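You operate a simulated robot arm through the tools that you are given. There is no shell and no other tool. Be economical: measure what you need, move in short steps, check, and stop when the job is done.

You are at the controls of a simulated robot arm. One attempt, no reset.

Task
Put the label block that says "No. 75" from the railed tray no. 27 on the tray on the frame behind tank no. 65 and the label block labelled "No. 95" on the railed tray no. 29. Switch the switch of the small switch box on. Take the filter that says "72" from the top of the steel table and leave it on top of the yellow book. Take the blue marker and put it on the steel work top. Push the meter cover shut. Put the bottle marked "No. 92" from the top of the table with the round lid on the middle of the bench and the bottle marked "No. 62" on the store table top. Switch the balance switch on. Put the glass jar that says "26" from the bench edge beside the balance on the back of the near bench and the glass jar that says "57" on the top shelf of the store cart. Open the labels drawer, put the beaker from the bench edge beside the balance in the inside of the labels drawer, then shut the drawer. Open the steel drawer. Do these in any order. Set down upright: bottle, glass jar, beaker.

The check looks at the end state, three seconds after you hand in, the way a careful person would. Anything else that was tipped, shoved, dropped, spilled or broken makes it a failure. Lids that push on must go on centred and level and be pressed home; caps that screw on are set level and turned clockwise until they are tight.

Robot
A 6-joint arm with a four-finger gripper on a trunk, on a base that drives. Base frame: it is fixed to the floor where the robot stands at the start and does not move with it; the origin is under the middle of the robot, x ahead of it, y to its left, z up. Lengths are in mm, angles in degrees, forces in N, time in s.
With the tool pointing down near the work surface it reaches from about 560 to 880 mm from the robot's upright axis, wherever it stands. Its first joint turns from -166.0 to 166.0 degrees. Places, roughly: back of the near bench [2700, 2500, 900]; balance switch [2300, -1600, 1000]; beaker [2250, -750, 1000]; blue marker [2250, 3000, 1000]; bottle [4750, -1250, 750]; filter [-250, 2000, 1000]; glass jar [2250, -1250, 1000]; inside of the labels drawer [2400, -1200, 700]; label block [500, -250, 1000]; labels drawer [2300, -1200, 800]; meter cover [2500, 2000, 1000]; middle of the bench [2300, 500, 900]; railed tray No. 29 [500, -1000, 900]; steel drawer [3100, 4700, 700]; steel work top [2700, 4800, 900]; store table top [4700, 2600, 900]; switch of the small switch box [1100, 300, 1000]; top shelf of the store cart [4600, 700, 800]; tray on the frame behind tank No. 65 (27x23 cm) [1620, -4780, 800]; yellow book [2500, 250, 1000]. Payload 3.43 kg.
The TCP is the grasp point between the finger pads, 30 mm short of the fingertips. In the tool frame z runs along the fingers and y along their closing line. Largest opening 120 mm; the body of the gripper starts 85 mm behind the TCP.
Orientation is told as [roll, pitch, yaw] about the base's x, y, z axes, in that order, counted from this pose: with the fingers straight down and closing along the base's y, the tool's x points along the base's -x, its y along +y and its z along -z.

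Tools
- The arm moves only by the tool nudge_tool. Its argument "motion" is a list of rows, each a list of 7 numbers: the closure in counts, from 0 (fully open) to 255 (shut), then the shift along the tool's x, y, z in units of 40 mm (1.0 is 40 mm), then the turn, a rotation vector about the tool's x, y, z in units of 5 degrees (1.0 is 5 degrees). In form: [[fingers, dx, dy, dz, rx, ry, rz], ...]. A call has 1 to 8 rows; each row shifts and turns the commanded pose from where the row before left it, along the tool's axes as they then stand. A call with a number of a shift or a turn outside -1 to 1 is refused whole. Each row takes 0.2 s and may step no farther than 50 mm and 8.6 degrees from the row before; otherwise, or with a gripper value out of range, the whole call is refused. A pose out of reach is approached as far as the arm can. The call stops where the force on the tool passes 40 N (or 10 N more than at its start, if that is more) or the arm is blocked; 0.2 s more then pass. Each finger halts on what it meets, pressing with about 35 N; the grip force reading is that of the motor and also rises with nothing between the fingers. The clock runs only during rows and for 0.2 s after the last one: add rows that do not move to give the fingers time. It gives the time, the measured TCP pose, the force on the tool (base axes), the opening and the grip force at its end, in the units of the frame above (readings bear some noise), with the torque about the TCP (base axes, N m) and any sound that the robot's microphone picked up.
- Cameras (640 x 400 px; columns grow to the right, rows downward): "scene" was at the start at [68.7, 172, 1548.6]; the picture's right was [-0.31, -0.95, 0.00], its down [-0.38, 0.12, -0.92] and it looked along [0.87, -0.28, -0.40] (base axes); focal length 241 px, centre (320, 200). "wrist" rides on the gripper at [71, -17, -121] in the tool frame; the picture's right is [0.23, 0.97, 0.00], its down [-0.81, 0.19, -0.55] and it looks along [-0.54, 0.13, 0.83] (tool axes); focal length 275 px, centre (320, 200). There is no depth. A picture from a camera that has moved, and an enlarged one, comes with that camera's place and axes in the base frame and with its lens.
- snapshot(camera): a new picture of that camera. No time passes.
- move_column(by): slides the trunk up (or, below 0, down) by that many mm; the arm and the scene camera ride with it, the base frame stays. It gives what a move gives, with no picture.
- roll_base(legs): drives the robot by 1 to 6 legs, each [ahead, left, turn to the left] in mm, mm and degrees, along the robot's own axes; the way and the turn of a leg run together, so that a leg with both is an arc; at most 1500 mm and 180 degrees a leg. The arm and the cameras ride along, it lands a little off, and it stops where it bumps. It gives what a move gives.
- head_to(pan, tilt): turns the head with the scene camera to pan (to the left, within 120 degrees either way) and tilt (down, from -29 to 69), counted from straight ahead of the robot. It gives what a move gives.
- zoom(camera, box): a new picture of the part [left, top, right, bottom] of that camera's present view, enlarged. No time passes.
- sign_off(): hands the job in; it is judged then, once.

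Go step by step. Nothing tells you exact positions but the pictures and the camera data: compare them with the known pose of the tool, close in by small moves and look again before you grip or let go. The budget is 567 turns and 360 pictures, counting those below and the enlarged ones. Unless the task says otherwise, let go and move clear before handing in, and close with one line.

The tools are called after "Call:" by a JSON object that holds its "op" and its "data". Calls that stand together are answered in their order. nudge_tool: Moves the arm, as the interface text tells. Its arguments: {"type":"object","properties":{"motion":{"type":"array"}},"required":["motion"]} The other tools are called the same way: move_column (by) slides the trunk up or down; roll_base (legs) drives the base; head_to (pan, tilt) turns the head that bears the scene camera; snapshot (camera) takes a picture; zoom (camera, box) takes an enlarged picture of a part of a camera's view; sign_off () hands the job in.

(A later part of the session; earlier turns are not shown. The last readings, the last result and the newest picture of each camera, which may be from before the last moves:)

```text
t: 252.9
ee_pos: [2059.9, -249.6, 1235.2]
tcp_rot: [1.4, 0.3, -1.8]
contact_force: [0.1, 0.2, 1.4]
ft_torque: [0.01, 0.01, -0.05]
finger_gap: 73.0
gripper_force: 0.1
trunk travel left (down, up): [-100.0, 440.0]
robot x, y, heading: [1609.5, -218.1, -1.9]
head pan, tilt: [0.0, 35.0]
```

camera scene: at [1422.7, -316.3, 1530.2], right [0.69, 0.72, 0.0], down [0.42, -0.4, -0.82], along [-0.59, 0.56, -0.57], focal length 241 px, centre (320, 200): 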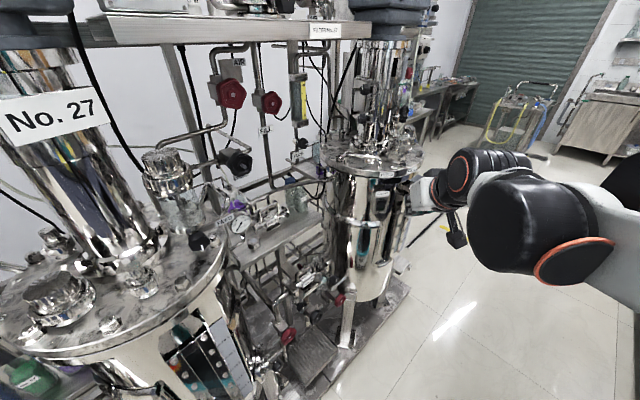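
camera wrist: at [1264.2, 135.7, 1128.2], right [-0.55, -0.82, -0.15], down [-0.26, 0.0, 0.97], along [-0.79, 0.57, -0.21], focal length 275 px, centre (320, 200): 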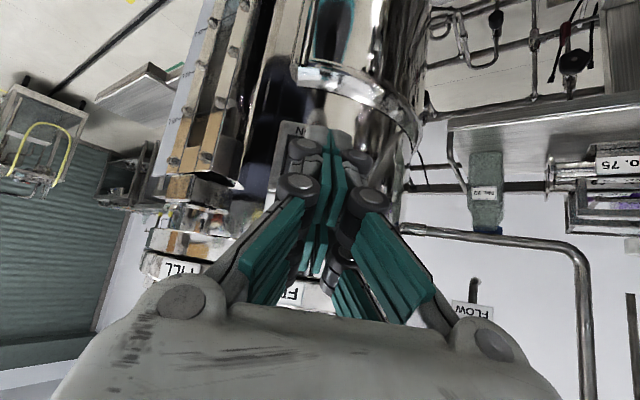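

Call:
{"op": "nudge_tool", "data": {"motion": [[100, 0, 0, 0, 0.28, -0.06, -0.3]]}}

Call:
{"op": "roll_base", "data": {"legs": [[0, -850, 2]]}}

Call:
{"op": "head_to", "data": {"pan": 0, "tilt": 38}}

Call:
{"op": "snapshot", "data": {"camera": "scene"}}

```text
t: 253.3
ee_pos: [2059.6, -250.1, 1234.1]
tcp_rot: [0.0, 0.0, -0.2]
contact_force: [0.0, 0.5, -0.4]
ft_torque: [0.0, -0.02, -0.01]
finger_gap: 73.1
gripper_force: 0.1
trunk travel left (down, up): [-100.0, 440.0]
robot x, y, heading: [1611.6, -222.6, -2.0]
head pan, tilt: [0.0, 35.0]
```

```text
t: 257.9
ee_pos: [2048.2, -1103.7, 1235.4]
tcp_rot: [-0.2, 0.1, 1.7]
contact_force: [0.8, 0.3, 0.1]
ft_torque: [-0.01, -0.04, 0.01]
finger_gap: 73.1
gripper_force: 0.1
trunk travel left (down, up): [-100.0, 440.0]
robot x, y, heading: [1599.1, -1085.9, 0.3]
head pan, tilt: [0.0, 35.0]
```

```text
t: 258.5
ee_pos: [2048.2, -1103.0, 1235.1]
tcp_rot: [-0.1, 0.0, 1.6]
contact_force: [1.1, 0.3, -1.1]
ft_torque: [0.01, -0.04, 0.01]
finger_gap: 73.0
gripper_force: 0.1
trunk travel left (down, up): [-100.0, 440.0]
robot x, y, heading: [1595.8, -1084.6, 0.1]
head pan, tilt: [0.0, 38.0]
```

```text
262 pictures are left
camera scene: at [1663.8, -887.3, 1525.7], right [0.0, -1.0, 0.0], down [-0.62, 0.0, -0.79], along [0.79, 0.0, -0.62], focal length 241 px, centre (320, 200)
```

scene: 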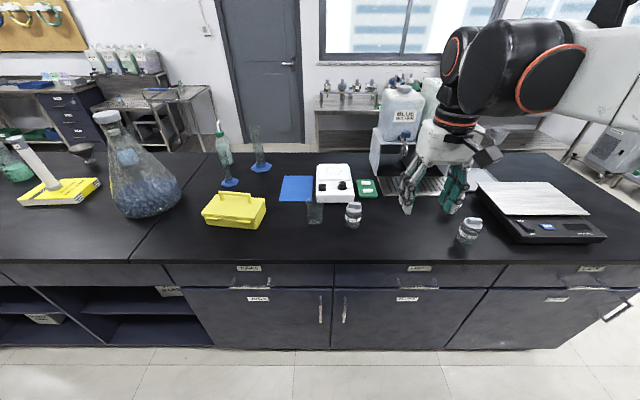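

Call:
{"op": "zoom", "data": {"camera": "scene", "box": [290, 180, 490, 300]}}

Call:
{"op": "zoom", "data": {"camera": "scene", "box": [460, 170, 640, 310]}}

Call:
{"op": "zoom", "data": {"camera": "scene", "box": [180, 250, 330, 340]}}

```text
3.20 times, centred on (390, 240) of scene
camera zoom: at [1663.8, -887.3, 1525.7], right [0.0, -1.0, 0.0], down [-0.62, 0.0, -0.79], along [0.79, 0.0, -0.62], focal length 772 px, centre (96, 72)
```

zoom: 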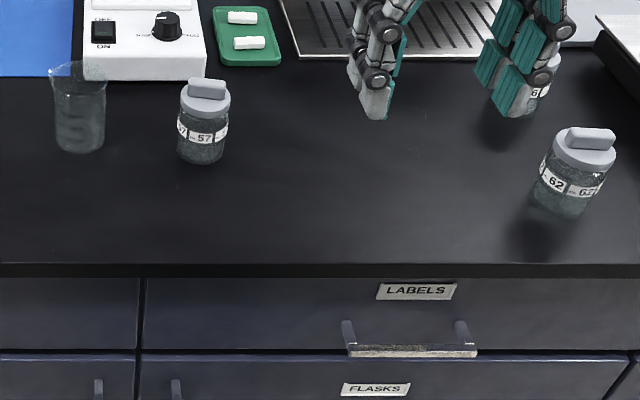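

```text
2.86 times, centred on (550, 240) of scene
camera zoom: at [1663.8, -887.3, 1525.7], right [0.0, -1.0, 0.0], down [-0.62, 0.0, -0.79], along [0.79, 0.0, -0.62], focal length 689 px, centre (-337, 86)
```

zoom: 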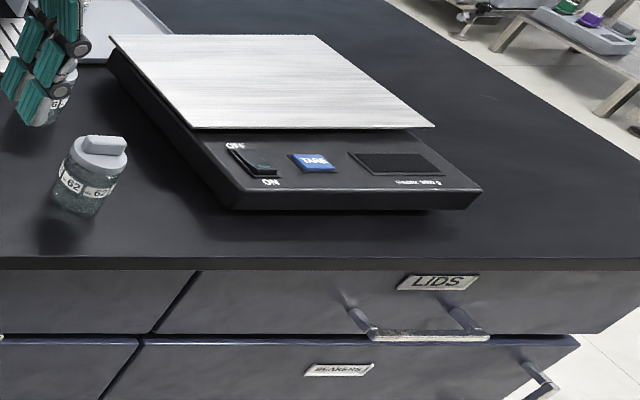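

```text
4.27 times, centred on (255, 295) of scene
camera zoom: at [1663.8, -887.3, 1525.7], right [0.0, -1.0, 0.0], down [-0.62, 0.0, -0.79], along [0.79, 0.0, -0.62], focal length 1029 px, centre (597, -205)
```

zoom: 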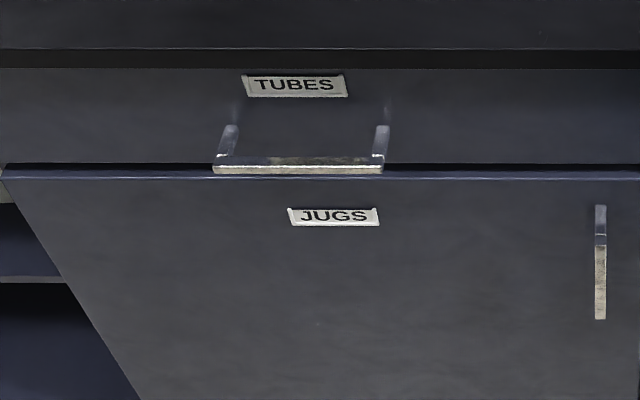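

I can see: balance (right) with OFF/ON rocker near (2260,−1598), jars 57 (≈2305,−1009), 62 (≈2229,−1390), another jar behind the gripper, the beaker (≈2322,−868) and the LABELS drawer handle (≈2130,−1218,802). First the balance switch: shift right.

Call:
{"op": "roll_base", "data": {"legs": [[0, -300, 0]]}}

Call:
{"op": "nudge_tool", "data": {"motion": [[255, -0.9, -0.7, 0, 0, 0, 0], [255, -0.9, -0.7, 0, 0, 0, 0], [255, -0.9, -0.7, 0, 0, 0, 0], [255, -0.9, -0.7, 0, 0, 0, 0], [255, -0.9, -0.7, 0, 0, 0, 0], [255, 0, -0.9, 0.4, 0, 0, 0], [255, 0, -0.9, 0.4, 0, 0, 0]]}}

Call:
{"op": "snapshot", "data": {"camera": "wrist"}}

Call:
{"op": "snapshot", "data": {"camera": "scene"}}

```text
t: 260.6
ee_pos: [2048.8, -1410.8, 1233.7]
tcp_rot: [-0.2, -0.1, 1.4]
contact_force: [0.0, -0.3, 0.2]
ft_torque: [0.02, -0.05, 0.01]
finger_gap: 72.8
gripper_force: 0.1
trunk travel left (down, up): [-100.0, 440.0]
robot x, y, heading: [1594.6, -1395.0, -0.2]
head pan, tilt: [0.0, 38.0]
```

```text
t: 262.2
ee_pos: [2232.7, -1623.6, 1202.2]
tcp_rot: [0.0, 0.1, 1.5]
contact_force: [-0.8, -0.1, 0.1]
ft_torque: [0.0, -0.01, 0.02]
finger_gap: 0.0
gripper_force: 33.3
trunk travel left (down, up): [-100.0, 440.0]
robot x, y, heading: [1598.7, -1392.0, -0.3]
head pan, tilt: [0.0, 38.0]
```

```text
258 pictures are left
camera wrist: at [2161.6, -1640.5, 1324.1], right [-0.25, 0.97, 0.0], down [0.81, 0.21, 0.55], along [0.54, 0.14, -0.83], focal length 275 px, centre (320, 200)
```

wrist: 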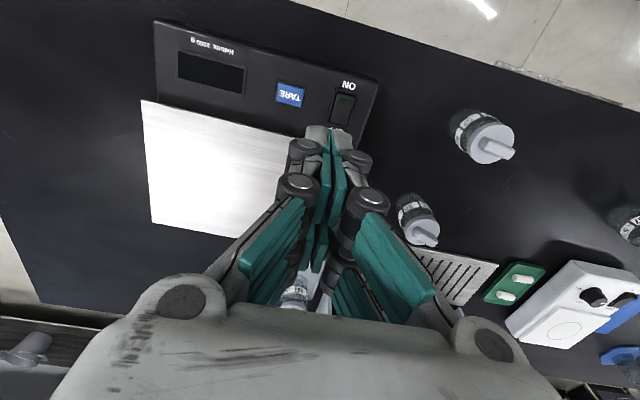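

```text
257 pictures are left
camera scene: at [1664.3, -1195.0, 1525.8], right [0.0, -1.0, 0.0], down [-0.62, 0.0, -0.79], along [0.79, 0.0, -0.62], focal length 241 px, centre (320, 200)
```

scene: 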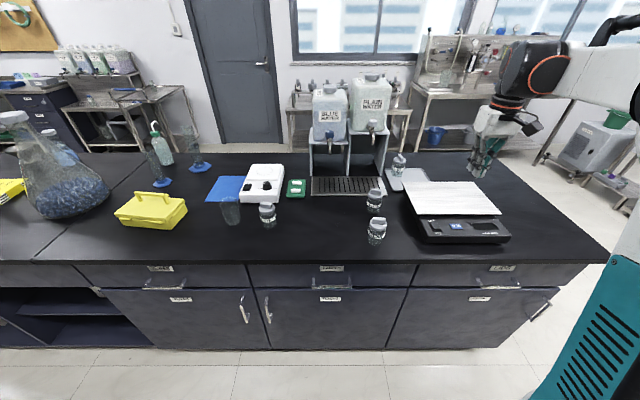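

Call:
{"op": "zoom", "data": {"camera": "scene", "box": [350, 140, 530, 260]}}

Call:
{"op": "zoom", "data": {"camera": "wrist", "box": [290, 60, 400, 140]}}

```text
3.33 times, centred on (440, 200) of scene
camera zoom: at [1664.3, -1195.0, 1525.8], right [0.0, -1.0, 0.0], down [-0.62, 0.0, -0.79], along [0.79, 0.0, -0.62], focal length 804 px, centre (-80, 200)
```

zoom: 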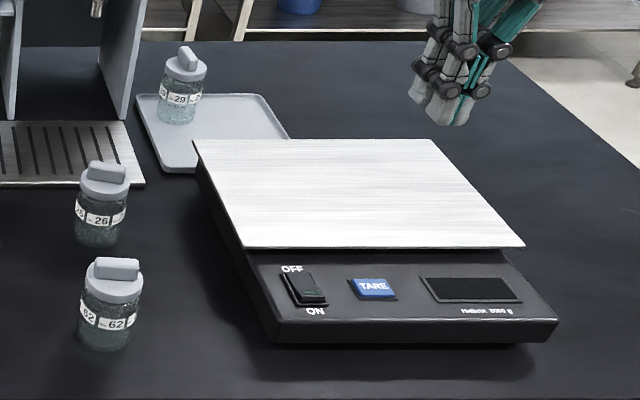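

```text
5.00 times, centred on (345, 100) of wrist
camera zoom: at [2161.6, -1640.5, 1324.1], right [-0.25, 0.97, 0.0], down [0.81, 0.21, 0.55], along [0.54, 0.14, -0.83], focal length 1376 px, centre (195, 700)
```

zoom: 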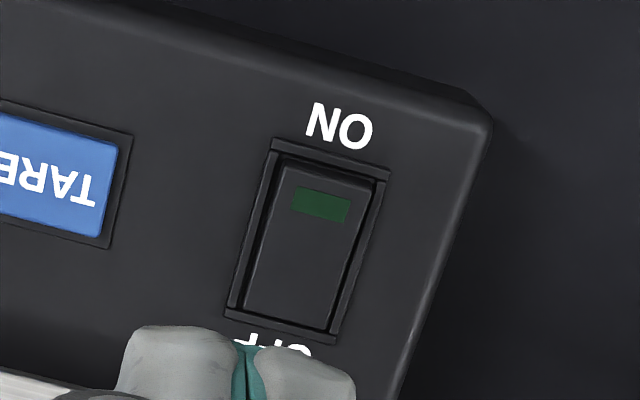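

This rocker is similar. ON half at about (2243,−1585,948). Position over it and press down.

Call:
{"op": "nudge_tool", "data": {"motion": [[255, -0.27, 0.96, 0, 0, 0, 0], [255, 0, 0, 1, 0, 0, 0], [255, 0, 0, 1, 0, 0, 0], [255, 0, 0, 1, 0, 0, 0], [255, 0, 0, 1, 0, 0, 0]]}}

Call:
{"op": "zoom", "data": {"camera": "scene", "box": [400, 140, 520, 260]}}

Call:
{"op": "snapshot", "data": {"camera": "wrist"}}

```text
t: 263.4
ee_pos: [2243.4, -1580.9, 1042.3]
tcp_rot: [-0.1, 0.0, 1.5]
contact_force: [-0.2, 0.8, 0.2]
ft_torque: [0.01, 0.0, -0.02]
finger_gap: 0.0
gripper_force: 33.3
trunk travel left (down, up): [-100.0, 440.0]
robot x, y, heading: [1596.8, -1392.1, -0.1]
head pan, tilt: [0.0, 38.0]
```

```text
3.33 times, centred on (460, 200) of scene
camera zoom: at [1664.8, -1194.6, 1525.7], right [0.0, -1.0, 0.0], down [-0.62, 0.0, -0.79], along [0.79, 0.0, -0.62], focal length 804 px, centre (-147, 200)
```

zoom: 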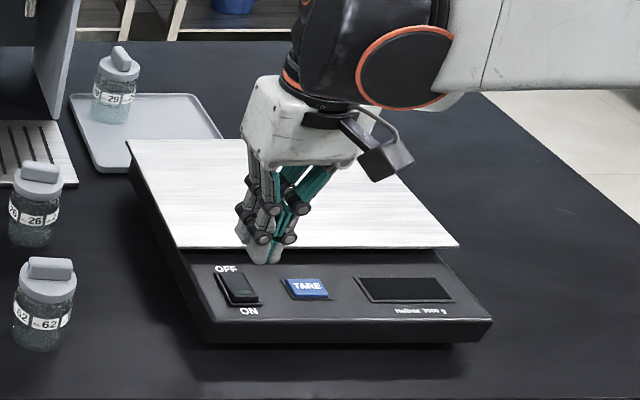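

```text
253 pictures are left
camera wrist: at [2171.2, -1599.4, 1164.3], right [-0.25, 0.97, 0.0], down [0.81, 0.21, 0.55], along [0.54, 0.14, -0.83], focal length 275 px, centre (320, 200)
```

wrist: 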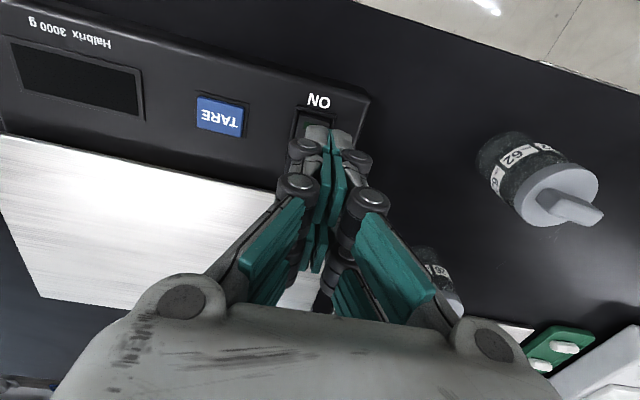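

Call:
{"op": "nudge_tool", "data": {"motion": [[255, 0, -0.13, 0.4, 0, 0, 0], [255, 0, 0, 0.3, 0, 0, 0]]}}

Call:
{"op": "zoom", "data": {"camera": "wrist", "box": [270, 70, 390, 160]}}

Call:
{"op": "zoom", "data": {"camera": "scene", "box": [420, 180, 500, 250]}}

```text
t: 264.0
ee_pos: [2243.0, -1587.1, 1014.0]
tcp_rot: [-0.1, 0.1, 1.5]
contact_force: [0.3, 0.4, -0.3]
ft_torque: [0.01, 0.01, 0.01]
finger_gap: 0.1
gripper_force: 33.3
trunk travel left (down, up): [-100.0, 440.0]
robot x, y, heading: [1600.9, -1391.7, -0.2]
head pan, tilt: [0.0, 38.0]
```

```text
4.44 times, centred on (330, 115) of wrist
camera zoom: at [2171.9, -1604.7, 1136.1], right [-0.25, 0.97, 0.0], down [0.81, 0.21, 0.55], along [0.53, 0.14, -0.83], focal length 1224 px, centre (276, 578)
```

zoom: 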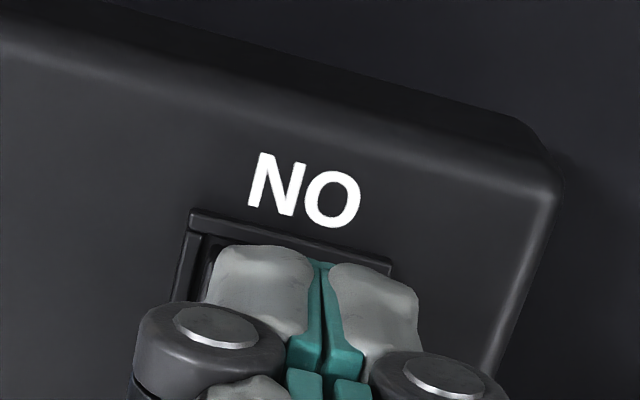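

```text
5.71 times, centred on (460, 215) of scene
camera zoom: at [1665.0, -1194.8, 1525.7], right [0.0, -1.0, 0.0], down [-0.62, 0.0, -0.79], along [0.79, 0.0, -0.62], focal length 1378 px, centre (-480, 114)
```

zoom: 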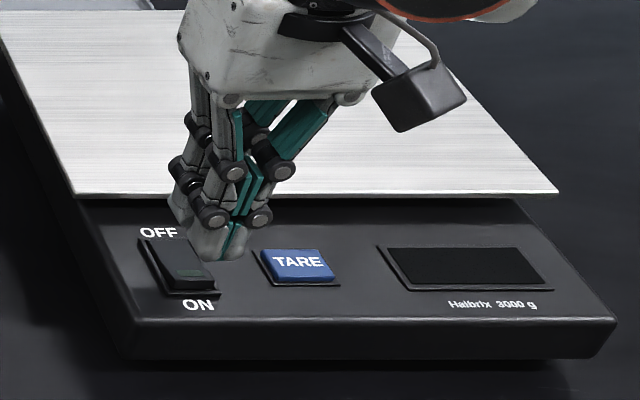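

Aligned. Press down in small steps.

Call:
{"op": "nudge_tool", "data": {"motion": [[255, 0, 0, 0.15, 0, 0, 0], [255, 0, 0, 0.15, 0, 0, 0], [255, 0, 0, 0.1, 0, 0, 0], [255, 0, 0, 0.1, 0, 0, 0], [255, 0, 0, 0.1, 0, 0, 0], [255, 0, 0, 0.1, 0, 0, 0], [255, 0, 0, 0.1, 0, 0, 0], [255, 0, 0, 0.1, 0, 0, 0]]}}

Call:
{"op": "zoom", "data": {"camera": "scene", "box": [420, 180, 500, 250]}}

```text
t: 265.7
ee_pos: [2243.5, -1586.8, 984.8]
tcp_rot: [-0.2, -0.2, 1.4]
contact_force: [-3.6, 1.2, 22.1]
ft_torque: [0.04, -0.13, 0.03]
finger_gap: 6.1
gripper_force: 33.0
trunk travel left (down, up): [-100.0, 440.0]
robot x, y, heading: [1597.9, -1395.2, -0.2]
head pan, tilt: [0.0, 38.0]
heard: click
stopped in row 8: the force on the tool passed its limit at 51 N (the readings are from after the stop); the commanded pose is now the measured one
```

```text
5.71 times, centred on (460, 215) of scene
camera zoom: at [1662.5, -1194.0, 1525.9], right [0.0, -1.0, 0.0], down [-0.61, 0.0, -0.79], along [0.79, 0.0, -0.61], focal length 1378 px, centre (-480, 114)
```

zoom: 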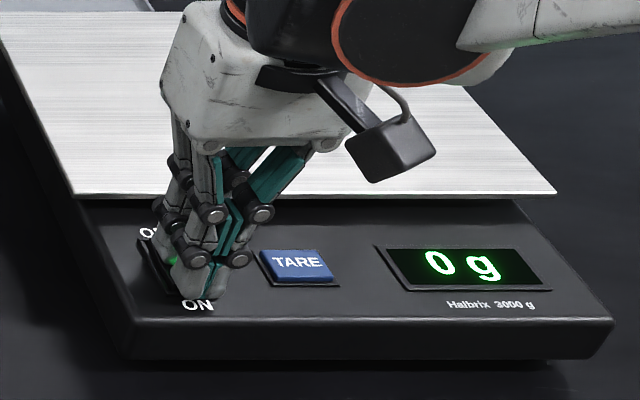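

Click heard; the balance shows 0 g. (The LIGHT switch gave no click, so I'll redo it later.) Rise, and look at the labels drawer handle.

Call:
{"op": "nudge_tool", "data": {"motion": [[255, 0, 0, -0.8, 0, 0, 0], [255, 0, 0, -1, 0, 0, 0], [255, 0, 0, -1, 0, 0, 0], [255, 0, 0, -1, 0, 0, 0], [255, 0, 0, -1, 0, 0, 0], [255, 0, 0, -1, 0, 0, 0]]}}

Call:
{"op": "zoom", "data": {"camera": "scene", "box": [270, 240, 400, 320]}}

```text
t: 267.1
ee_pos: [2242.7, -1584.5, 1211.6]
tcp_rot: [-0.2, -0.2, 1.4]
contact_force: [0.8, -0.6, 0.9]
ft_torque: [0.01, -0.03, 0.0]
finger_gap: 0.0
gripper_force: 33.9
trunk travel left (down, up): [-100.0, 440.0]
robot x, y, heading: [1594.9, -1395.6, -0.3]
head pan, tilt: [0.0, 38.0]
```

```text
4.92 times, centred on (335, 280) of scene
camera zoom: at [1664.5, -1194.5, 1525.7], right [0.0, -1.0, 0.0], down [-0.62, 0.0, -0.79], along [0.79, 0.0, -0.62], focal length 1187 px, centre (246, -194)
```

zoom: 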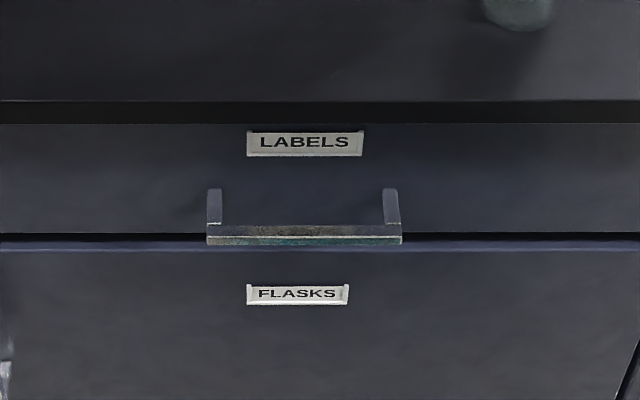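

Bar of the LABELS handle ≈ (2130,−1235,784). I'll stand at about (1490,−800), so that handle, open drawer, and beaker are all in reach, and orient the gripper to grip the bar.

Call:
{"op": "roll_base", "data": {"legs": [[-105, 595, 0]]}}

Call:
{"op": "nudge_tool", "data": {"motion": [[160, 0, 0, 0, 0, 0, 1], [160, 0, 0, 0, 0, 0, 1], [160, 0, 0, 0, 0, 0, 1], [160, 0, 0, 0, 0, 0, 1], [160, 0, 0, 0, 0, 0, 1], [160, 0, 0, 0, 0, 0, 1], [160, 0, 0, 0, 0, 0, 1], [160, 0, 0, 0, 0, 0, 1]]}}

Call:
{"op": "nudge_tool", "data": {"motion": [[160, 0, 0, 0, 0, 0, 1], [160, 0, 0, 0, 0, 0, 1], [160, 0, 0, 0, 0, 0, 1], [160, 0, 0, 0, 0, 0, 1], [160, 0, 0, 0, 0, 0, 1], [160, 0, 0, 0, 0, 0, 1], [160, 0, 0, 0, 0, 0, 1], [160, 0, 0, 0, 0, 0, 1]]}}

Call:
{"op": "head_to", "data": {"pan": -10, "tilt": 42}}

Call:
{"op": "snapshot", "data": {"camera": "scene"}}

```text
t: 270.5
ee_pos: [2138.3, -990.4, 1212.3]
tcp_rot: [-0.2, -0.2, 1.2]
contact_force: [-0.5, 0.6, -1.0]
ft_torque: [-0.02, 0.04, 0.01]
finger_gap: 0.1
gripper_force: 32.9
trunk travel left (down, up): [-100.0, 440.0]
robot x, y, heading: [1490.0, -794.8, -0.2]
head pan, tilt: [0.0, 38.0]
```

```text
t: 272.3
ee_pos: [2138.1, -988.7, 1212.4]
tcp_rot: [0.0, -0.3, -38.9]
contact_force: [-0.8, -0.6, -0.2]
ft_torque: [0.0, -0.01, 0.01]
finger_gap: 44.7
gripper_force: 0.1
trunk travel left (down, up): [-100.0, 440.0]
robot x, y, heading: [1492.9, -794.9, -0.3]
head pan, tilt: [0.0, 38.0]
```

```text
t: 274.1
ee_pos: [2137.8, -989.4, 1213.0]
tcp_rot: [0.2, -0.2, -79.0]
contact_force: [0.2, 0.2, 0.6]
ft_torque: [0.0, -0.03, 0.0]
finger_gap: 44.7
gripper_force: 0.0
trunk travel left (down, up): [-100.0, 440.0]
robot x, y, heading: [1494.4, -798.7, -0.3]
head pan, tilt: [0.0, 38.0]
```

```text
t: 274.9
ee_pos: [2137.7, -988.5, 1211.5]
tcp_rot: [0.1, -0.1, -78.8]
contact_force: [-0.6, -0.3, -0.2]
ft_torque: [-0.02, 0.0, -0.04]
finger_gap: 44.8
gripper_force: 0.0
trunk travel left (down, up): [-100.0, 440.0]
robot x, y, heading: [1492.9, -793.0, -0.3]
head pan, tilt: [-10.0, 42.0]
```

```text
248 pictures are left
camera scene: at [1557.9, -612.0, 1519.8], right [-0.18, -0.98, 0.0], down [-0.66, 0.12, -0.74], along [0.73, -0.13, -0.67], focal length 241 px, centre (320, 200)
```

scene: 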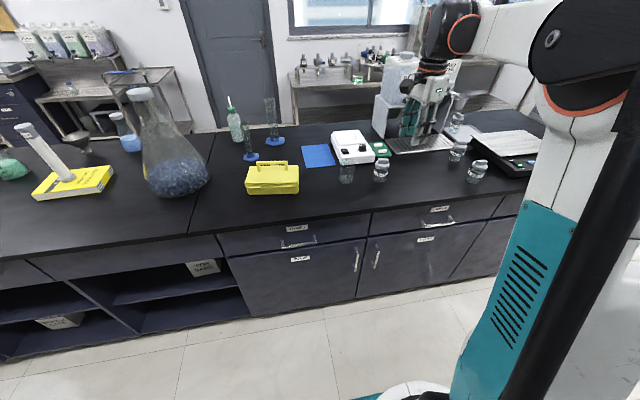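

Call:
{"op": "nudge_tool", "data": {"motion": [[160, 0, 0, 0, 0, 0, 0.75], [160, 0, 0, 0, 0, 0, 0.75], [160, 0, 0, 0, 0, 0, 0.75], [160, 0, -0.5, 0, -1, 0, 0], [160, 0, -0.5, 0, -1, 0, 0], [160, 0, -0.5, 0, -1, 0, 0], [160, 0, -0.5, 0, -1, 0, 0], [160, 0, 0, 0, -1, 0, 0]]}}

Call:
{"op": "nudge_tool", "data": {"motion": [[160, -0.7, 0, 0, -1, 0, 0], [160, -0.7, 0, 0, -1, 0, 0], [160, -0.7, 0, 0, -1, 0, 0], [160, -0.8, 0, 0, -1, 0, 0], [160, -0.8, 0, 0, -1, 0, 0], [160, -0.8, 0, 0, -1, 0, 0], [160, -0.8, 0, 0, -1, 0, 0], [160, -0.85, 0, 0, 0, 0, 0]]}}

Call:
{"op": "snapshot", "data": {"camera": "scene"}}

```text
t: 276.7
ee_pos: [2079.4, -999.9, 1200.6]
tcp_rot: [25.2, -0.2, -90.2]
contact_force: [0.1, -0.6, 0.1]
ft_torque: [-0.02, -0.03, 0.01]
finger_gap: 44.8
gripper_force: 0.0
trunk travel left (down, up): [-100.0, 440.0]
robot x, y, heading: [1493.8, -798.5, -0.4]
head pan, tilt: [-10.0, 42.0]
```

```text
t: 278.5
ee_pos: [2056.8, -1236.6, 1201.4]
tcp_rot: [60.3, 0.0, -90.0]
contact_force: [0.5, -0.5, 0.1]
ft_torque: [0.01, 0.0, -0.03]
finger_gap: 44.6
gripper_force: 0.1
trunk travel left (down, up): [-100.0, 440.0]
robot x, y, heading: [1494.3, -794.5, -0.6]
head pan, tilt: [-10.0, 42.0]
```

```text
247 pictures are left
camera scene: at [1557.9, -612.4, 1519.8], right [-0.18, -0.98, 0.0], down [-0.66, 0.12, -0.74], along [0.73, -0.13, -0.67], focal length 241 px, centre (320, 200)
```

scene: 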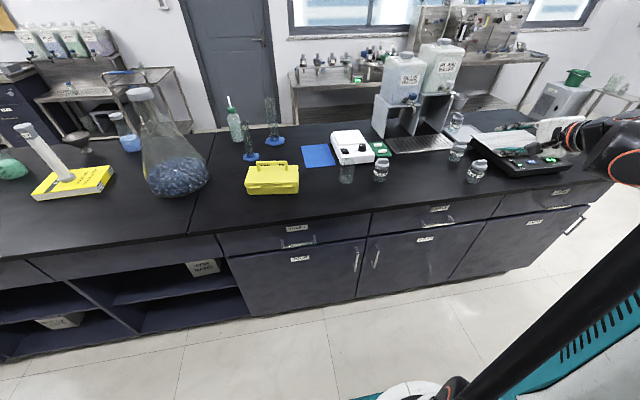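

Call:
{"op": "nudge_tool", "data": {"motion": [[160, 0, -0.95, 0.52, 0, 0, 0], [160, 0, -0.95, 0.52, 0, 0, 0], [160, 0, -0.95, 0.52, 0, 0, 0], [160, 0, -0.95, 0.52, 0, 0, 0], [160, 0, -0.95, 0.52, 0, 0, 0], [160, 0, -0.95, 0.52, 0, 0, 0], [160, 0, -0.95, 0.52, 0, 0, 0]]}}

Call:
{"op": "snapshot", "data": {"camera": "wrist"}}

Call:
{"op": "snapshot", "data": {"camera": "scene"}}

```text
t: 280.1
ee_pos: [2051.2, -1235.8, 896.7]
tcp_rot: [60.2, -0.2, -90.1]
contact_force: [0.3, 0.0, 1.1]
ft_torque: [-0.04, -0.01, -0.01]
finger_gap: 45.1
gripper_force: 0.1
trunk travel left (down, up): [-100.0, 440.0]
robot x, y, heading: [1493.6, -797.2, -0.5]
head pan, tilt: [-10.0, 42.0]
```

```text
246 pictures are left
camera wrist: at [1938.0, -1163.6, 943.6], right [0.48, 0.23, 0.84], down [-0.39, -0.81, 0.44], along [0.79, -0.54, -0.3], focal length 275 px, centre (320, 200)
```

wrist: 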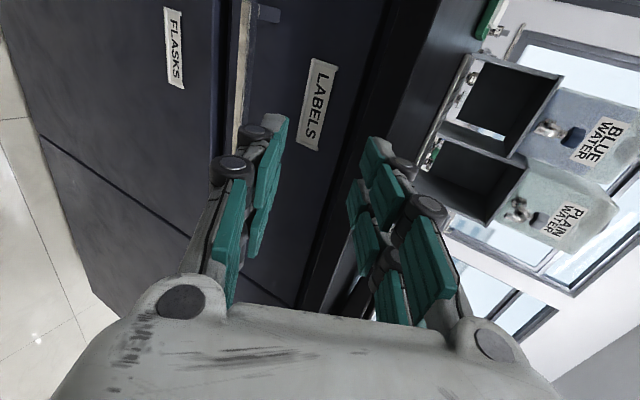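

```text
245 pictures are left
camera scene: at [1557.9, -612.3, 1519.8], right [-0.18, -0.98, 0.0], down [-0.66, 0.12, -0.74], along [0.73, -0.13, -0.67], focal length 241 px, centre (320, 200)
```

scene: 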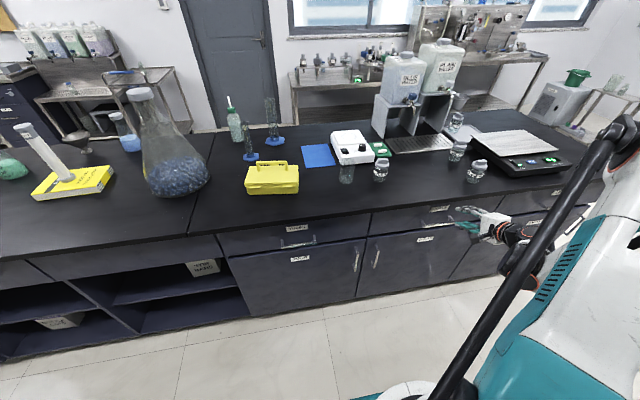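

Call:
{"op": "nudge_tool", "data": {"motion": [[160, 0, -0.73, 0.42, 0, 0, 0], [160, 0, -0.73, 0.42, 0, 0, 0]]}}

Call:
{"op": "snapshot", "data": {"camera": "wrist"}}

Call:
{"op": "zoom", "data": {"camera": "scene", "box": [380, 180, 540, 280]}}

```text
t: 280.7
ee_pos: [2054.6, -1238.8, 832.4]
tcp_rot: [60.1, -0.2, -89.9]
contact_force: [-0.1, -0.5, -0.4]
ft_torque: [-0.01, -0.01, 0.0]
finger_gap: 45.0
gripper_force: 0.0
out of reach, approached as far as the arm can: row 2
trunk travel left (down, up): [-100.0, 440.0]
robot x, y, heading: [1492.3, -800.5, -0.4]
head pan, tilt: [-10.0, 42.0]
```

```text
244 pictures are left
camera wrist: at [1940.2, -1167.4, 879.0], right [0.48, 0.23, 0.84], down [-0.38, -0.81, 0.44], along [0.79, -0.54, -0.3], focal length 275 px, centre (320, 200)
```

wrist: 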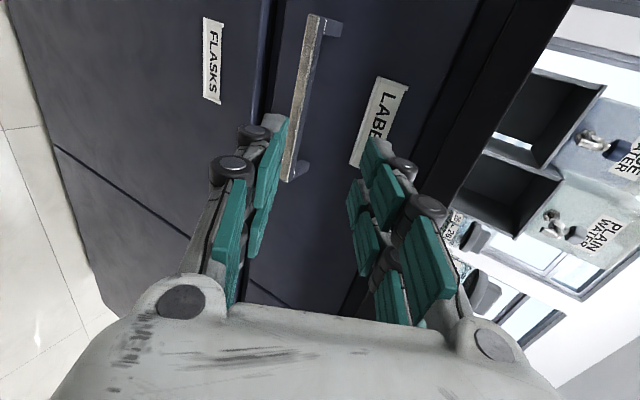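

```text
4.00 times, centred on (460, 230) of scene
camera zoom: at [1558.0, -612.5, 1519.8], right [-0.18, -0.98, 0.0], down [-0.66, 0.12, -0.74], along [0.73, -0.13, -0.67], focal length 964 px, centre (-240, 80)
```

zoom: 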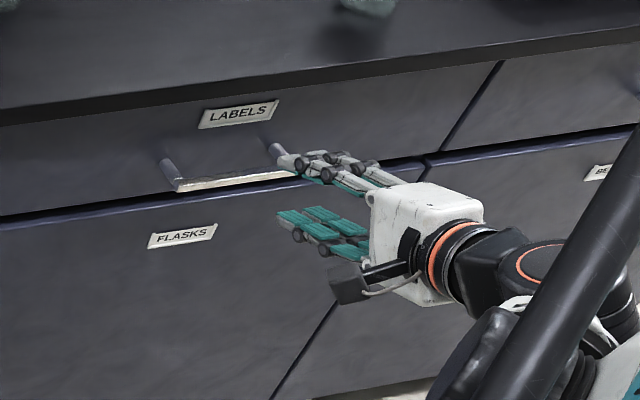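

Refined bar: about (2147,−1230,756). Reach limit is near, so I'll lower the trunk 80 mm for more room.

Call:
{"op": "move_column", "data": {"by": -80}}

```text
t: 281.8
ee_pos: [2053.3, -1238.4, 753.8]
tcp_rot: [60.1, -0.1, -89.9]
contact_force: [-0.5, -0.5, 0.0]
ft_torque: [-0.02, -0.03, 0.0]
finger_gap: 44.8
gripper_force: 0.0
trunk travel left (down, up): [-20.0, 520.0]
robot x, y, heading: [1491.6, -799.1, -0.4]
head pan, tilt: [-10.0, 42.0]
```

Call:
{"op": "nudge_tool", "data": {"motion": [[160, 0.2, 0.6, 0, 0, 0, 0], [160, 0, 0.6, 0.3, 0, 0, 0], [160, 0, 0, 0.3, 0, 0, 0]]}}

Call:
{"op": "snapshot", "data": {"camera": "wrist"}}

Call:
{"op": "zoom", "data": {"camera": "scene", "box": [380, 180, 540, 280]}}

```text
t: 282.6
ee_pos: [2098.2, -1231.3, 783.1]
tcp_rot: [60.1, -0.1, -90.1]
contact_force: [0.0, -1.0, 0.9]
ft_torque: [0.02, 0.02, -0.01]
finger_gap: 44.8
gripper_force: 0.0
trunk travel left (down, up): [-20.0, 520.0]
robot x, y, heading: [1495.7, -795.3, -0.7]
head pan, tilt: [-10.0, 42.0]
```

```text
242 pictures are left
camera wrist: at [1985.4, -1159.1, 829.8], right [0.48, 0.23, 0.84], down [-0.38, -0.81, 0.44], along [0.79, -0.54, -0.3], focal length 275 px, centre (320, 200)
```

wrist: 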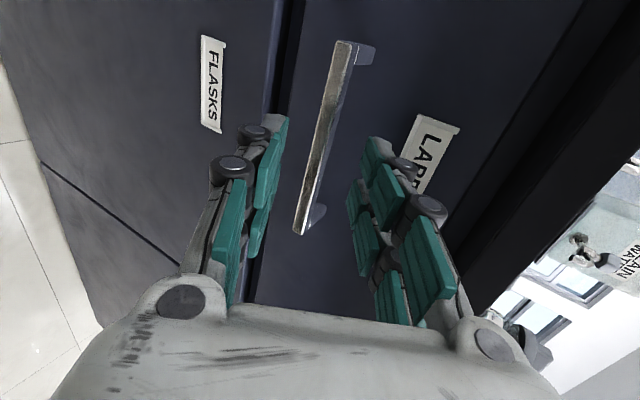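

```text
4.00 times, centred on (460, 230) of scene
camera zoom: at [1557.7, -612.1, 1439.8], right [-0.18, -0.98, 0.0], down [-0.66, 0.12, -0.74], along [0.73, -0.13, -0.67], focal length 964 px, centre (-240, 80)
```

zoom: 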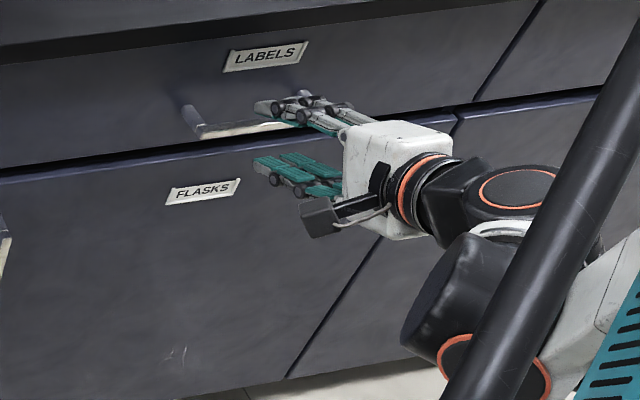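

The bar is centred between the fingers. Advance 36 mm and grip.

Call:
{"op": "nudge_tool", "data": {"motion": [[160, 0, 0, 0.5, 0, 0, 0], [160, 0, 0, 0.4, 0, 0, 0], [200, 0, 0, 0, 0, 0, 0], [240, 0, 0, 0, 0, 0, 0], [240, 0, 0, 0, 0, 0, 0]]}}

Call:
{"op": "snapshot", "data": {"camera": "wrist"}}

```text
t: 283.8
ee_pos: [2130.1, -1230.3, 765.8]
tcp_rot: [60.2, -0.1, -90.1]
contact_force: [2.8, -2.4, 10.7]
ft_torque: [0.61, -0.44, -0.72]
finger_gap: 14.4
gripper_force: 45.1
trunk travel left (down, up): [-20.0, 520.0]
robot x, y, heading: [1494.6, -797.4, -0.3]
head pan, tilt: [-10.0, 42.0]
```

```text
240 pictures are left
camera wrist: at [2017.2, -1158.7, 812.3], right [0.48, 0.23, 0.84], down [-0.39, -0.81, 0.44], along [0.79, -0.54, -0.3], focal length 275 px, centre (320, 200)
```

wrist: 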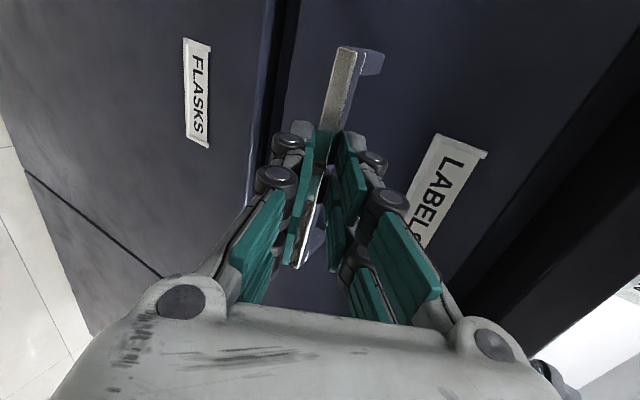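

Gripped. Pull straight back.

Call:
{"op": "nudge_tool", "data": {"motion": [[240, 0, -0.3, -0.52, 0, 0, 0], [240, 0, -0.4, -0.69, 0, 0, 0], [240, 0, -0.45, -0.78, 0, 0, 0], [240, 0, -0.45, -0.78, 0, 0, 0], [240, 0, -0.45, -0.78, 0, 0, 0], [240, 0, -0.45, -0.78, 0, 0, 0]]}}

Call:
{"op": "snapshot", "data": {"camera": "scene"}}

```text
t: 284.7
ee_pos: [2033.1, -1231.9, 766.2]
tcp_rot: [59.6, 0.2, -89.1]
contact_force: [0.0, 2.4, -11.0]
ft_torque: [1.25, -0.03, -0.15]
finger_gap: 14.4
gripper_force: 45.0
out of reach, approached as far as the arm can: row 3, 4
trunk travel left (down, up): [-20.0, 520.0]
robot x, y, heading: [1492.0, -795.2, -0.3]
head pan, tilt: [-10.0, 42.0]
stopped in row 4: the force on the tool passed its limit at 57 N (the readings are from after the stop); the commanded pose is now the measured one
```

```text
239 pictures are left
camera scene: at [1558.5, -612.1, 1439.5], right [-0.18, -0.98, 0.0], down [-0.66, 0.12, -0.74], along [0.73, -0.13, -0.67], focal length 241 px, centre (320, 200)
```

scene: 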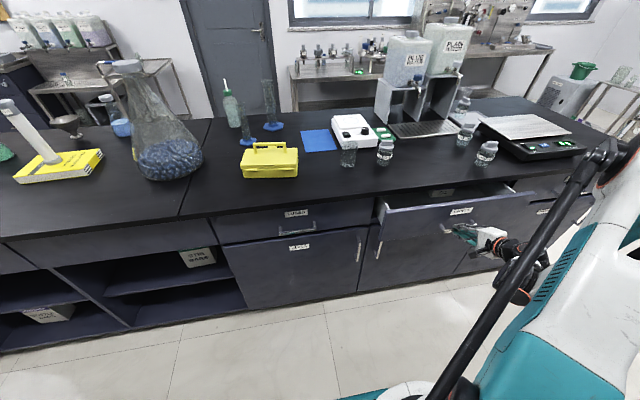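

Reach limit; pull further by backing the base.

Call:
{"op": "roll_base", "data": {"legs": [[-60, 0, 0]]}}

```text
t: 285.7
ee_pos: [1971.7, -1232.5, 766.9]
tcp_rot: [59.5, 0.2, -89.1]
contact_force: [-0.7, 8.4, -23.3]
ft_torque: [1.3, 0.25, -0.08]
finger_gap: 14.3
gripper_force: 44.9
trunk travel left (down, up): [-20.0, 520.0]
robot x, y, heading: [1434.4, -794.9, -0.5]
head pan, tilt: [-10.0, 42.0]
```

Call:
{"op": "roll_base", "data": {"legs": [[-60, 0, 0]]}}

Call:
{"op": "snapshot", "data": {"camera": "scene"}}

```text
t: 286.6
ee_pos: [1941.7, -1232.7, 766.6]
tcp_rot: [59.3, 0.3, -89.2]
contact_force: [0.0, 0.6, 11.9]
ft_torque: [0.78, -0.39, -0.89]
finger_gap: 14.5
gripper_force: 45.7
trunk travel left (down, up): [-20.0, 520.0]
robot x, y, heading: [1401.6, -795.5, -0.5]
head pan, tilt: [-10.0, 42.0]
stopped in leg 1: the force on the tool passed its limit at 59 N (the readings are from after the stop); the commanded pose is now the measured one
```

```text
238 pictures are left
camera scene: at [1468.2, -611.3, 1439.8], right [-0.18, -0.98, 0.0], down [-0.66, 0.12, -0.74], along [0.73, -0.13, -0.67], focal length 241 px, centre (320, 200)
```

scene: 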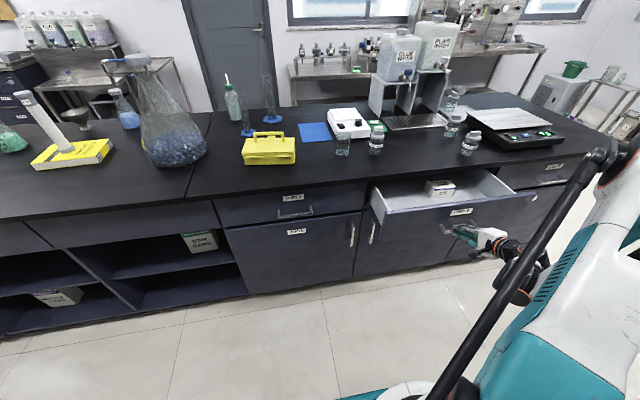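

The drawer is open ~190 mm (stop felt). Release the bar, back off, and lift.

Call:
{"op": "nudge_tool", "data": {"motion": [[180, 0, 0, 0, 0, 0, 0], [110, 0, 0, 0, 0, 0, 0], [90, 0, 0, 0, 0, 0, 0], [90, 0, 0, 0, 0, 0, 0]]}}

Call:
{"op": "zoom", "data": {"camera": "scene", "box": [340, 160, 560, 270]}}

Call:
{"op": "roll_base", "data": {"legs": [[-45, 0, 0]]}}

```text
t: 287.6
ee_pos: [1941.9, -1232.6, 764.7]
tcp_rot: [59.1, 0.3, -89.1]
contact_force: [-0.2, -1.1, 0.0]
ft_torque: [-0.02, 0.02, 0.01]
finger_gap: 77.9
gripper_force: 0.1
trunk travel left (down, up): [-20.0, 520.0]
robot x, y, heading: [1408.4, -800.8, -0.4]
head pan, tilt: [-10.0, 42.0]
```

```text
2.91 times, centred on (450, 215) of scene
camera zoom: at [1469.0, -611.8, 1439.8], right [-0.18, -0.98, 0.0], down [-0.66, 0.12, -0.74], along [0.73, -0.13, -0.67], focal length 701 px, centre (-58, 156)
```

zoom: 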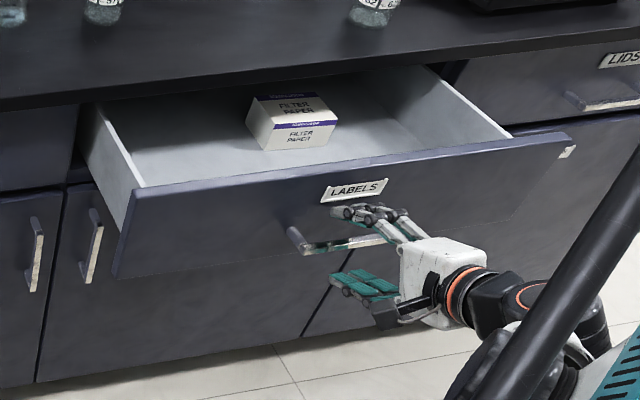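

```text
t: 288.3
ee_pos: [1941.7, -1232.8, 764.3]
tcp_rot: [59.2, 0.3, -89.1]
contact_force: [-0.4, -1.1, -0.2]
ft_torque: [0.01, -0.02, -0.02]
finger_gap: 77.6
gripper_force: 0.1
trunk travel left (down, up): [-20.0, 520.0]
robot x, y, heading: [1404.5, -794.8, -0.7]
head pan, tilt: [-10.0, 42.0]
stopped in leg 1: the robot was blocked; the commanded pose is now the measured one
```

The base is blocked behind by the rack. Try backing the tool off along its axis.

Call:
{"op": "nudge_tool", "data": {"motion": [[90, 0, 0, -0.5, 0, 0, 0], [90, 0, 0, -0.5, 0, 0, 0]]}}

```text
t: 288.9
ee_pos: [1909.1, -1237.2, 788.8]
tcp_rot: [59.0, 0.3, -89.0]
contact_force: [1.6, -0.3, -0.9]
ft_torque: [-0.01, 0.0, -0.04]
finger_gap: 77.9
gripper_force: 0.1
out of reach, approached as far as the arm can: row 1
trunk travel left (down, up): [-20.0, 520.0]
robot x, y, heading: [1405.9, -799.7, -0.2]
head pan, tilt: [-10.0, 42.0]
```

Call:
{"op": "move_column", "data": {"by": 200}}

Call:
{"op": "roll_base", "data": {"legs": [[90, 0, 0]]}}

Call:
{"op": "head_to", "data": {"pan": -10, "tilt": 48}}

Call:
{"op": "snapshot", "data": {"camera": "scene"}}

```text
t: 291.1
ee_pos: [1908.9, -1237.6, 988.2]
tcp_rot: [59.1, 0.3, -89.1]
contact_force: [-0.7, -0.1, -0.4]
ft_torque: [-0.03, 0.04, 0.0]
finger_gap: 77.4
gripper_force: 0.0
trunk travel left (down, up): [-220.0, 320.0]
robot x, y, heading: [1404.1, -794.8, -0.3]
head pan, tilt: [-10.0, 42.0]
```

```text
t: 292.2
ee_pos: [2001.3, -1237.7, 987.4]
tcp_rot: [59.1, 0.3, -89.0]
contact_force: [-0.4, -0.4, -0.3]
ft_torque: [0.01, -0.02, 0.0]
finger_gap: 77.6
gripper_force: 0.0
trunk travel left (down, up): [-220.0, 320.0]
robot x, y, heading: [1495.2, -794.3, -0.4]
head pan, tilt: [-10.0, 42.0]
```

```text
t: 292.9
ee_pos: [2000.2, -1237.7, 987.8]
tcp_rot: [59.1, 0.3, -88.9]
contact_force: [-0.4, -0.5, -0.3]
ft_torque: [0.03, 0.01, -0.01]
finger_gap: 77.4
gripper_force: 0.0
trunk travel left (down, up): [-220.0, 320.0]
robot x, y, heading: [1500.6, -796.5, -0.4]
head pan, tilt: [-10.0, 48.0]
```

```text
236 pictures are left
camera scene: at [1554.7, -611.6, 1631.3], right [-0.18, -0.98, 0.0], down [-0.73, 0.13, -0.67], along [0.66, -0.12, -0.74], focal length 241 px, centre (320, 200)
```

scene: 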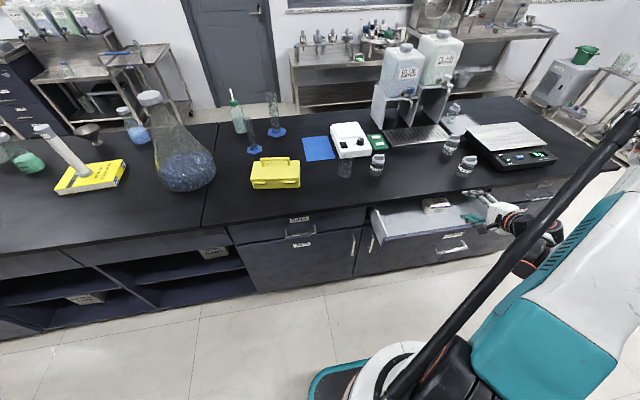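

Drawer stays open. Untilt the gripper (keep it closing along x) and go to the beaker.

Call:
{"op": "nudge_tool", "data": {"motion": [[60, 0, 0, -0.3, 1, 0, 0], [60, 0, 0, -0.3, 1, 0, 0], [60, 0, 0, -0.3, 1, 0, 0], [60, 0.5, 0, -0.3, 1, 0, 0], [60, 0.8, 0, -0.3, 1, 0, 0], [60, 0.8, 0, -0.3, 1, 0, 0], [60, 0.8, 0, -0.3, 1, 0, 0], [60, 0.8, 0, -0.3, 1, 0, 0]]}}

Call:
{"op": "nudge_tool", "data": {"motion": [[60, 0.8, 0.3, 0, 1, 0, 0], [60, 0.8, 0.3, 0, 1, 0, 0], [60, 0.8, 0.4, 0, 1, 0, 0], [60, 0.8, 0.4, 0, 0.8, 0, 0], [60, 0.8, 0.4, 0, 0, 0, 0], [60, 0.5, 0.8, 0, 0, 0, 0], [60, 0, 0.9, 0, 0, 0, 0]]}}

Call:
{"op": "snapshot", "data": {"camera": "wrist"}}

Call:
{"op": "snapshot", "data": {"camera": "scene"}}

```text
t: 294.7
ee_pos: [1936.0, -1091.2, 1059.2]
tcp_rot: [19.1, 0.3, -89.1]
contact_force: [0.2, -0.5, -0.1]
ft_torque: [0.02, 0.01, -0.01]
finger_gap: 91.7
gripper_force: 0.0
trunk travel left (down, up): [-220.0, 320.0]
robot x, y, heading: [1494.5, -798.5, -0.4]
head pan, tilt: [-10.0, 48.0]
```

```text
t: 296.3
ee_pos: [2073.9, -909.1, 1068.8]
tcp_rot: [0.1, 0.4, -89.2]
contact_force: [0.0, 0.5, -0.2]
ft_torque: [0.04, 0.02, 0.0]
finger_gap: 91.9
gripper_force: 0.2
trunk travel left (down, up): [-220.0, 320.0]
robot x, y, heading: [1495.5, -796.9, -0.1]
head pan, tilt: [-10.0, 48.0]
```

```text
235 pictures are left
camera wrist: at [2055.6, -838.3, 1190.7], right [0.97, 0.25, 0.0], down [0.2, -0.81, 0.55], along [0.14, -0.53, -0.84], focal length 275 px, centre (320, 200)
```

wrist: 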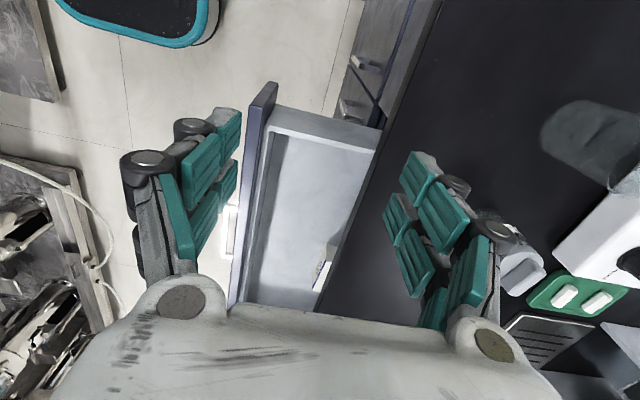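

```text
234 pictures are left
camera scene: at [1555.7, -611.4, 1631.2], right [-0.18, -0.98, 0.0], down [-0.73, 0.13, -0.67], along [0.66, -0.12, -0.74], focal length 241 px, centre (320, 200)
```

scene: 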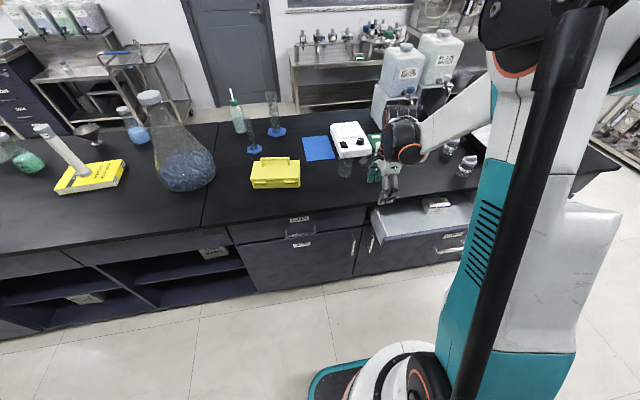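

Call:
{"op": "nudge_tool", "data": {"motion": [[60, 0.15, 0.95, 0, 0, 0, 0], [60, 0.15, 0.95, 0, 0, 0, 0], [60, 0.15, 0.95, 0, 0, 0, 0], [60, 0.15, 0.95, 0, 0, 0, 0], [60, 0.15, 0.95, 0, 0, 0, 0], [60, 0.15, 0.95, 0, 0, 0, 0]]}}

Call:
{"op": "snapshot", "data": {"camera": "wrist"}}

Call:
{"op": "zoom", "data": {"camera": "scene", "box": [300, 100, 480, 220]}}

```text
t: 297.7
ee_pos: [2302.7, -867.3, 1070.3]
tcp_rot: [0.1, 0.2, -89.1]
contact_force: [-0.8, 0.4, 0.1]
ft_torque: [-0.04, 0.05, 0.01]
finger_gap: 92.1
gripper_force: 0.0
trunk travel left (down, up): [-220.0, 320.0]
robot x, y, heading: [1495.8, -799.0, -0.3]
head pan, tilt: [-10.0, 48.0]
```

```text
233 pictures are left
camera wrist: at [2284.6, -796.6, 1192.5], right [0.97, 0.25, 0.0], down [0.21, -0.81, 0.55], along [0.14, -0.53, -0.84], focal length 275 px, centre (320, 200)
```

wrist: 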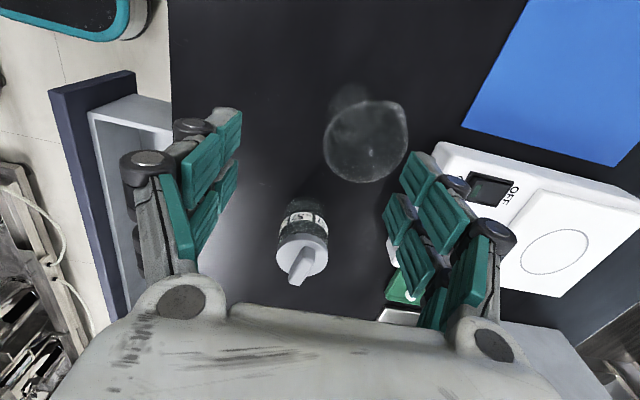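

```text
3.33 times, centred on (390, 160) of scene
camera zoom: at [1555.7, -611.2, 1631.1], right [-0.18, -0.98, 0.0], down [-0.73, 0.13, -0.67], along [0.66, -0.12, -0.74], focal length 804 px, centre (87, 333)
```

zoom: 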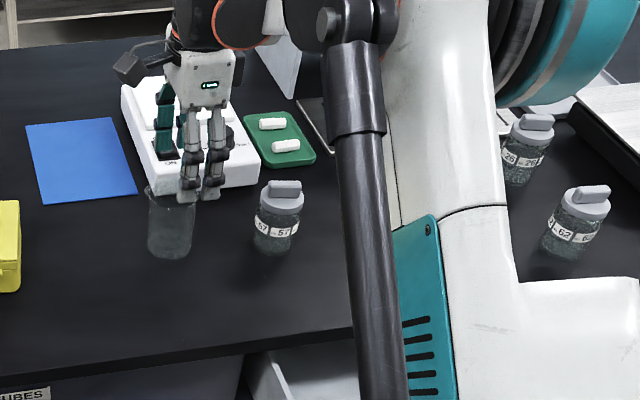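

Beaker centre ≈ (2338,−862), rim ≈ 997. I'll drive 60 mm forward for reach, centre over it and descend.

Call:
{"op": "roll_base", "data": {"legs": [[60, 0, 0]]}}

Call:
{"op": "nudge_tool", "data": {"motion": [[60, 0.1, -0.6, 0, 0, 0, 0], [60, 0, 0, 0.3, 0, 0, 0]]}}

Call:
{"op": "snapshot", "data": {"camera": "wrist"}}

```text
t: 298.6
ee_pos: [2362.7, -868.2, 1069.0]
tcp_rot: [0.2, 0.3, -88.9]
contact_force: [0.5, -0.8, -0.2]
ft_torque: [-0.03, -0.01, 0.03]
finger_gap: 92.1
gripper_force: 0.0
trunk travel left (down, up): [-220.0, 320.0]
robot x, y, heading: [1553.9, -798.6, -0.1]
head pan, tilt: [-10.0, 48.0]
```

```text
t: 299.2
ee_pos: [2338.5, -864.9, 1058.4]
tcp_rot: [0.1, 0.4, -89.0]
contact_force: [0.4, -0.3, 0.3]
ft_torque: [0.04, 0.0, -0.02]
finger_gap: 91.7
gripper_force: 0.1
trunk travel left (down, up): [-220.0, 320.0]
robot x, y, heading: [1558.0, -798.0, -0.4]
head pan, tilt: [-10.0, 48.0]
```

```text
231 pictures are left
camera wrist: at [2319.2, -793.6, 1180.7], right [0.97, 0.25, 0.0], down [0.2, -0.81, 0.55], along [0.14, -0.53, -0.84], focal length 275 px, centre (320, 200)
```

wrist: 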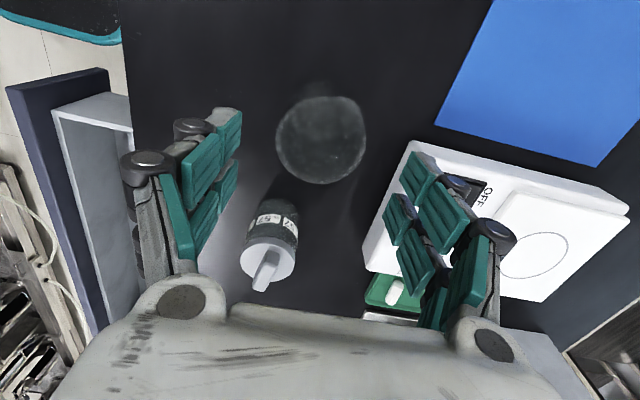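

Call:
{"op": "nudge_tool", "data": {"motion": [[88, 0, 0, 0.5, 0, 0, 0], [88, 0, 0, 0.6, 0, 0, 0], [88, 0, 0, 0.6, 0, 0, 0], [88, 0, 0, 0.6, 0, 0, 0], [88, 0, 0, 0.5, 0, 0, 0]]}}

Call:
{"op": "snapshot", "data": {"camera": "wrist"}}

```text
t: 300.4
ee_pos: [2338.4, -863.2, 946.8]
tcp_rot: [0.2, 0.3, -89.0]
contact_force: [-0.1, 0.5, 0.0]
ft_torque: [-0.02, 0.01, -0.01]
finger_gap: 78.2
gripper_force: 0.1
trunk travel left (down, up): [-220.0, 320.0]
robot x, y, heading: [1553.3, -798.5, -0.2]
head pan, tilt: [-10.0, 48.0]
```

```text
230 pictures are left
camera wrist: at [2320.3, -792.7, 1068.8], right [0.97, 0.25, 0.0], down [0.2, -0.81, 0.55], along [0.14, -0.53, -0.84], focal length 275 px, centre (320, 200)
```

wrist: 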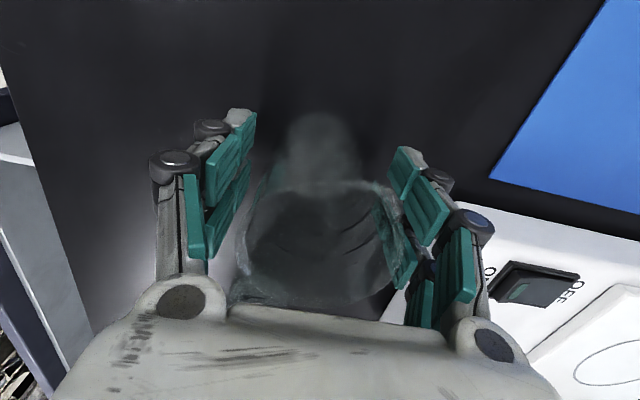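

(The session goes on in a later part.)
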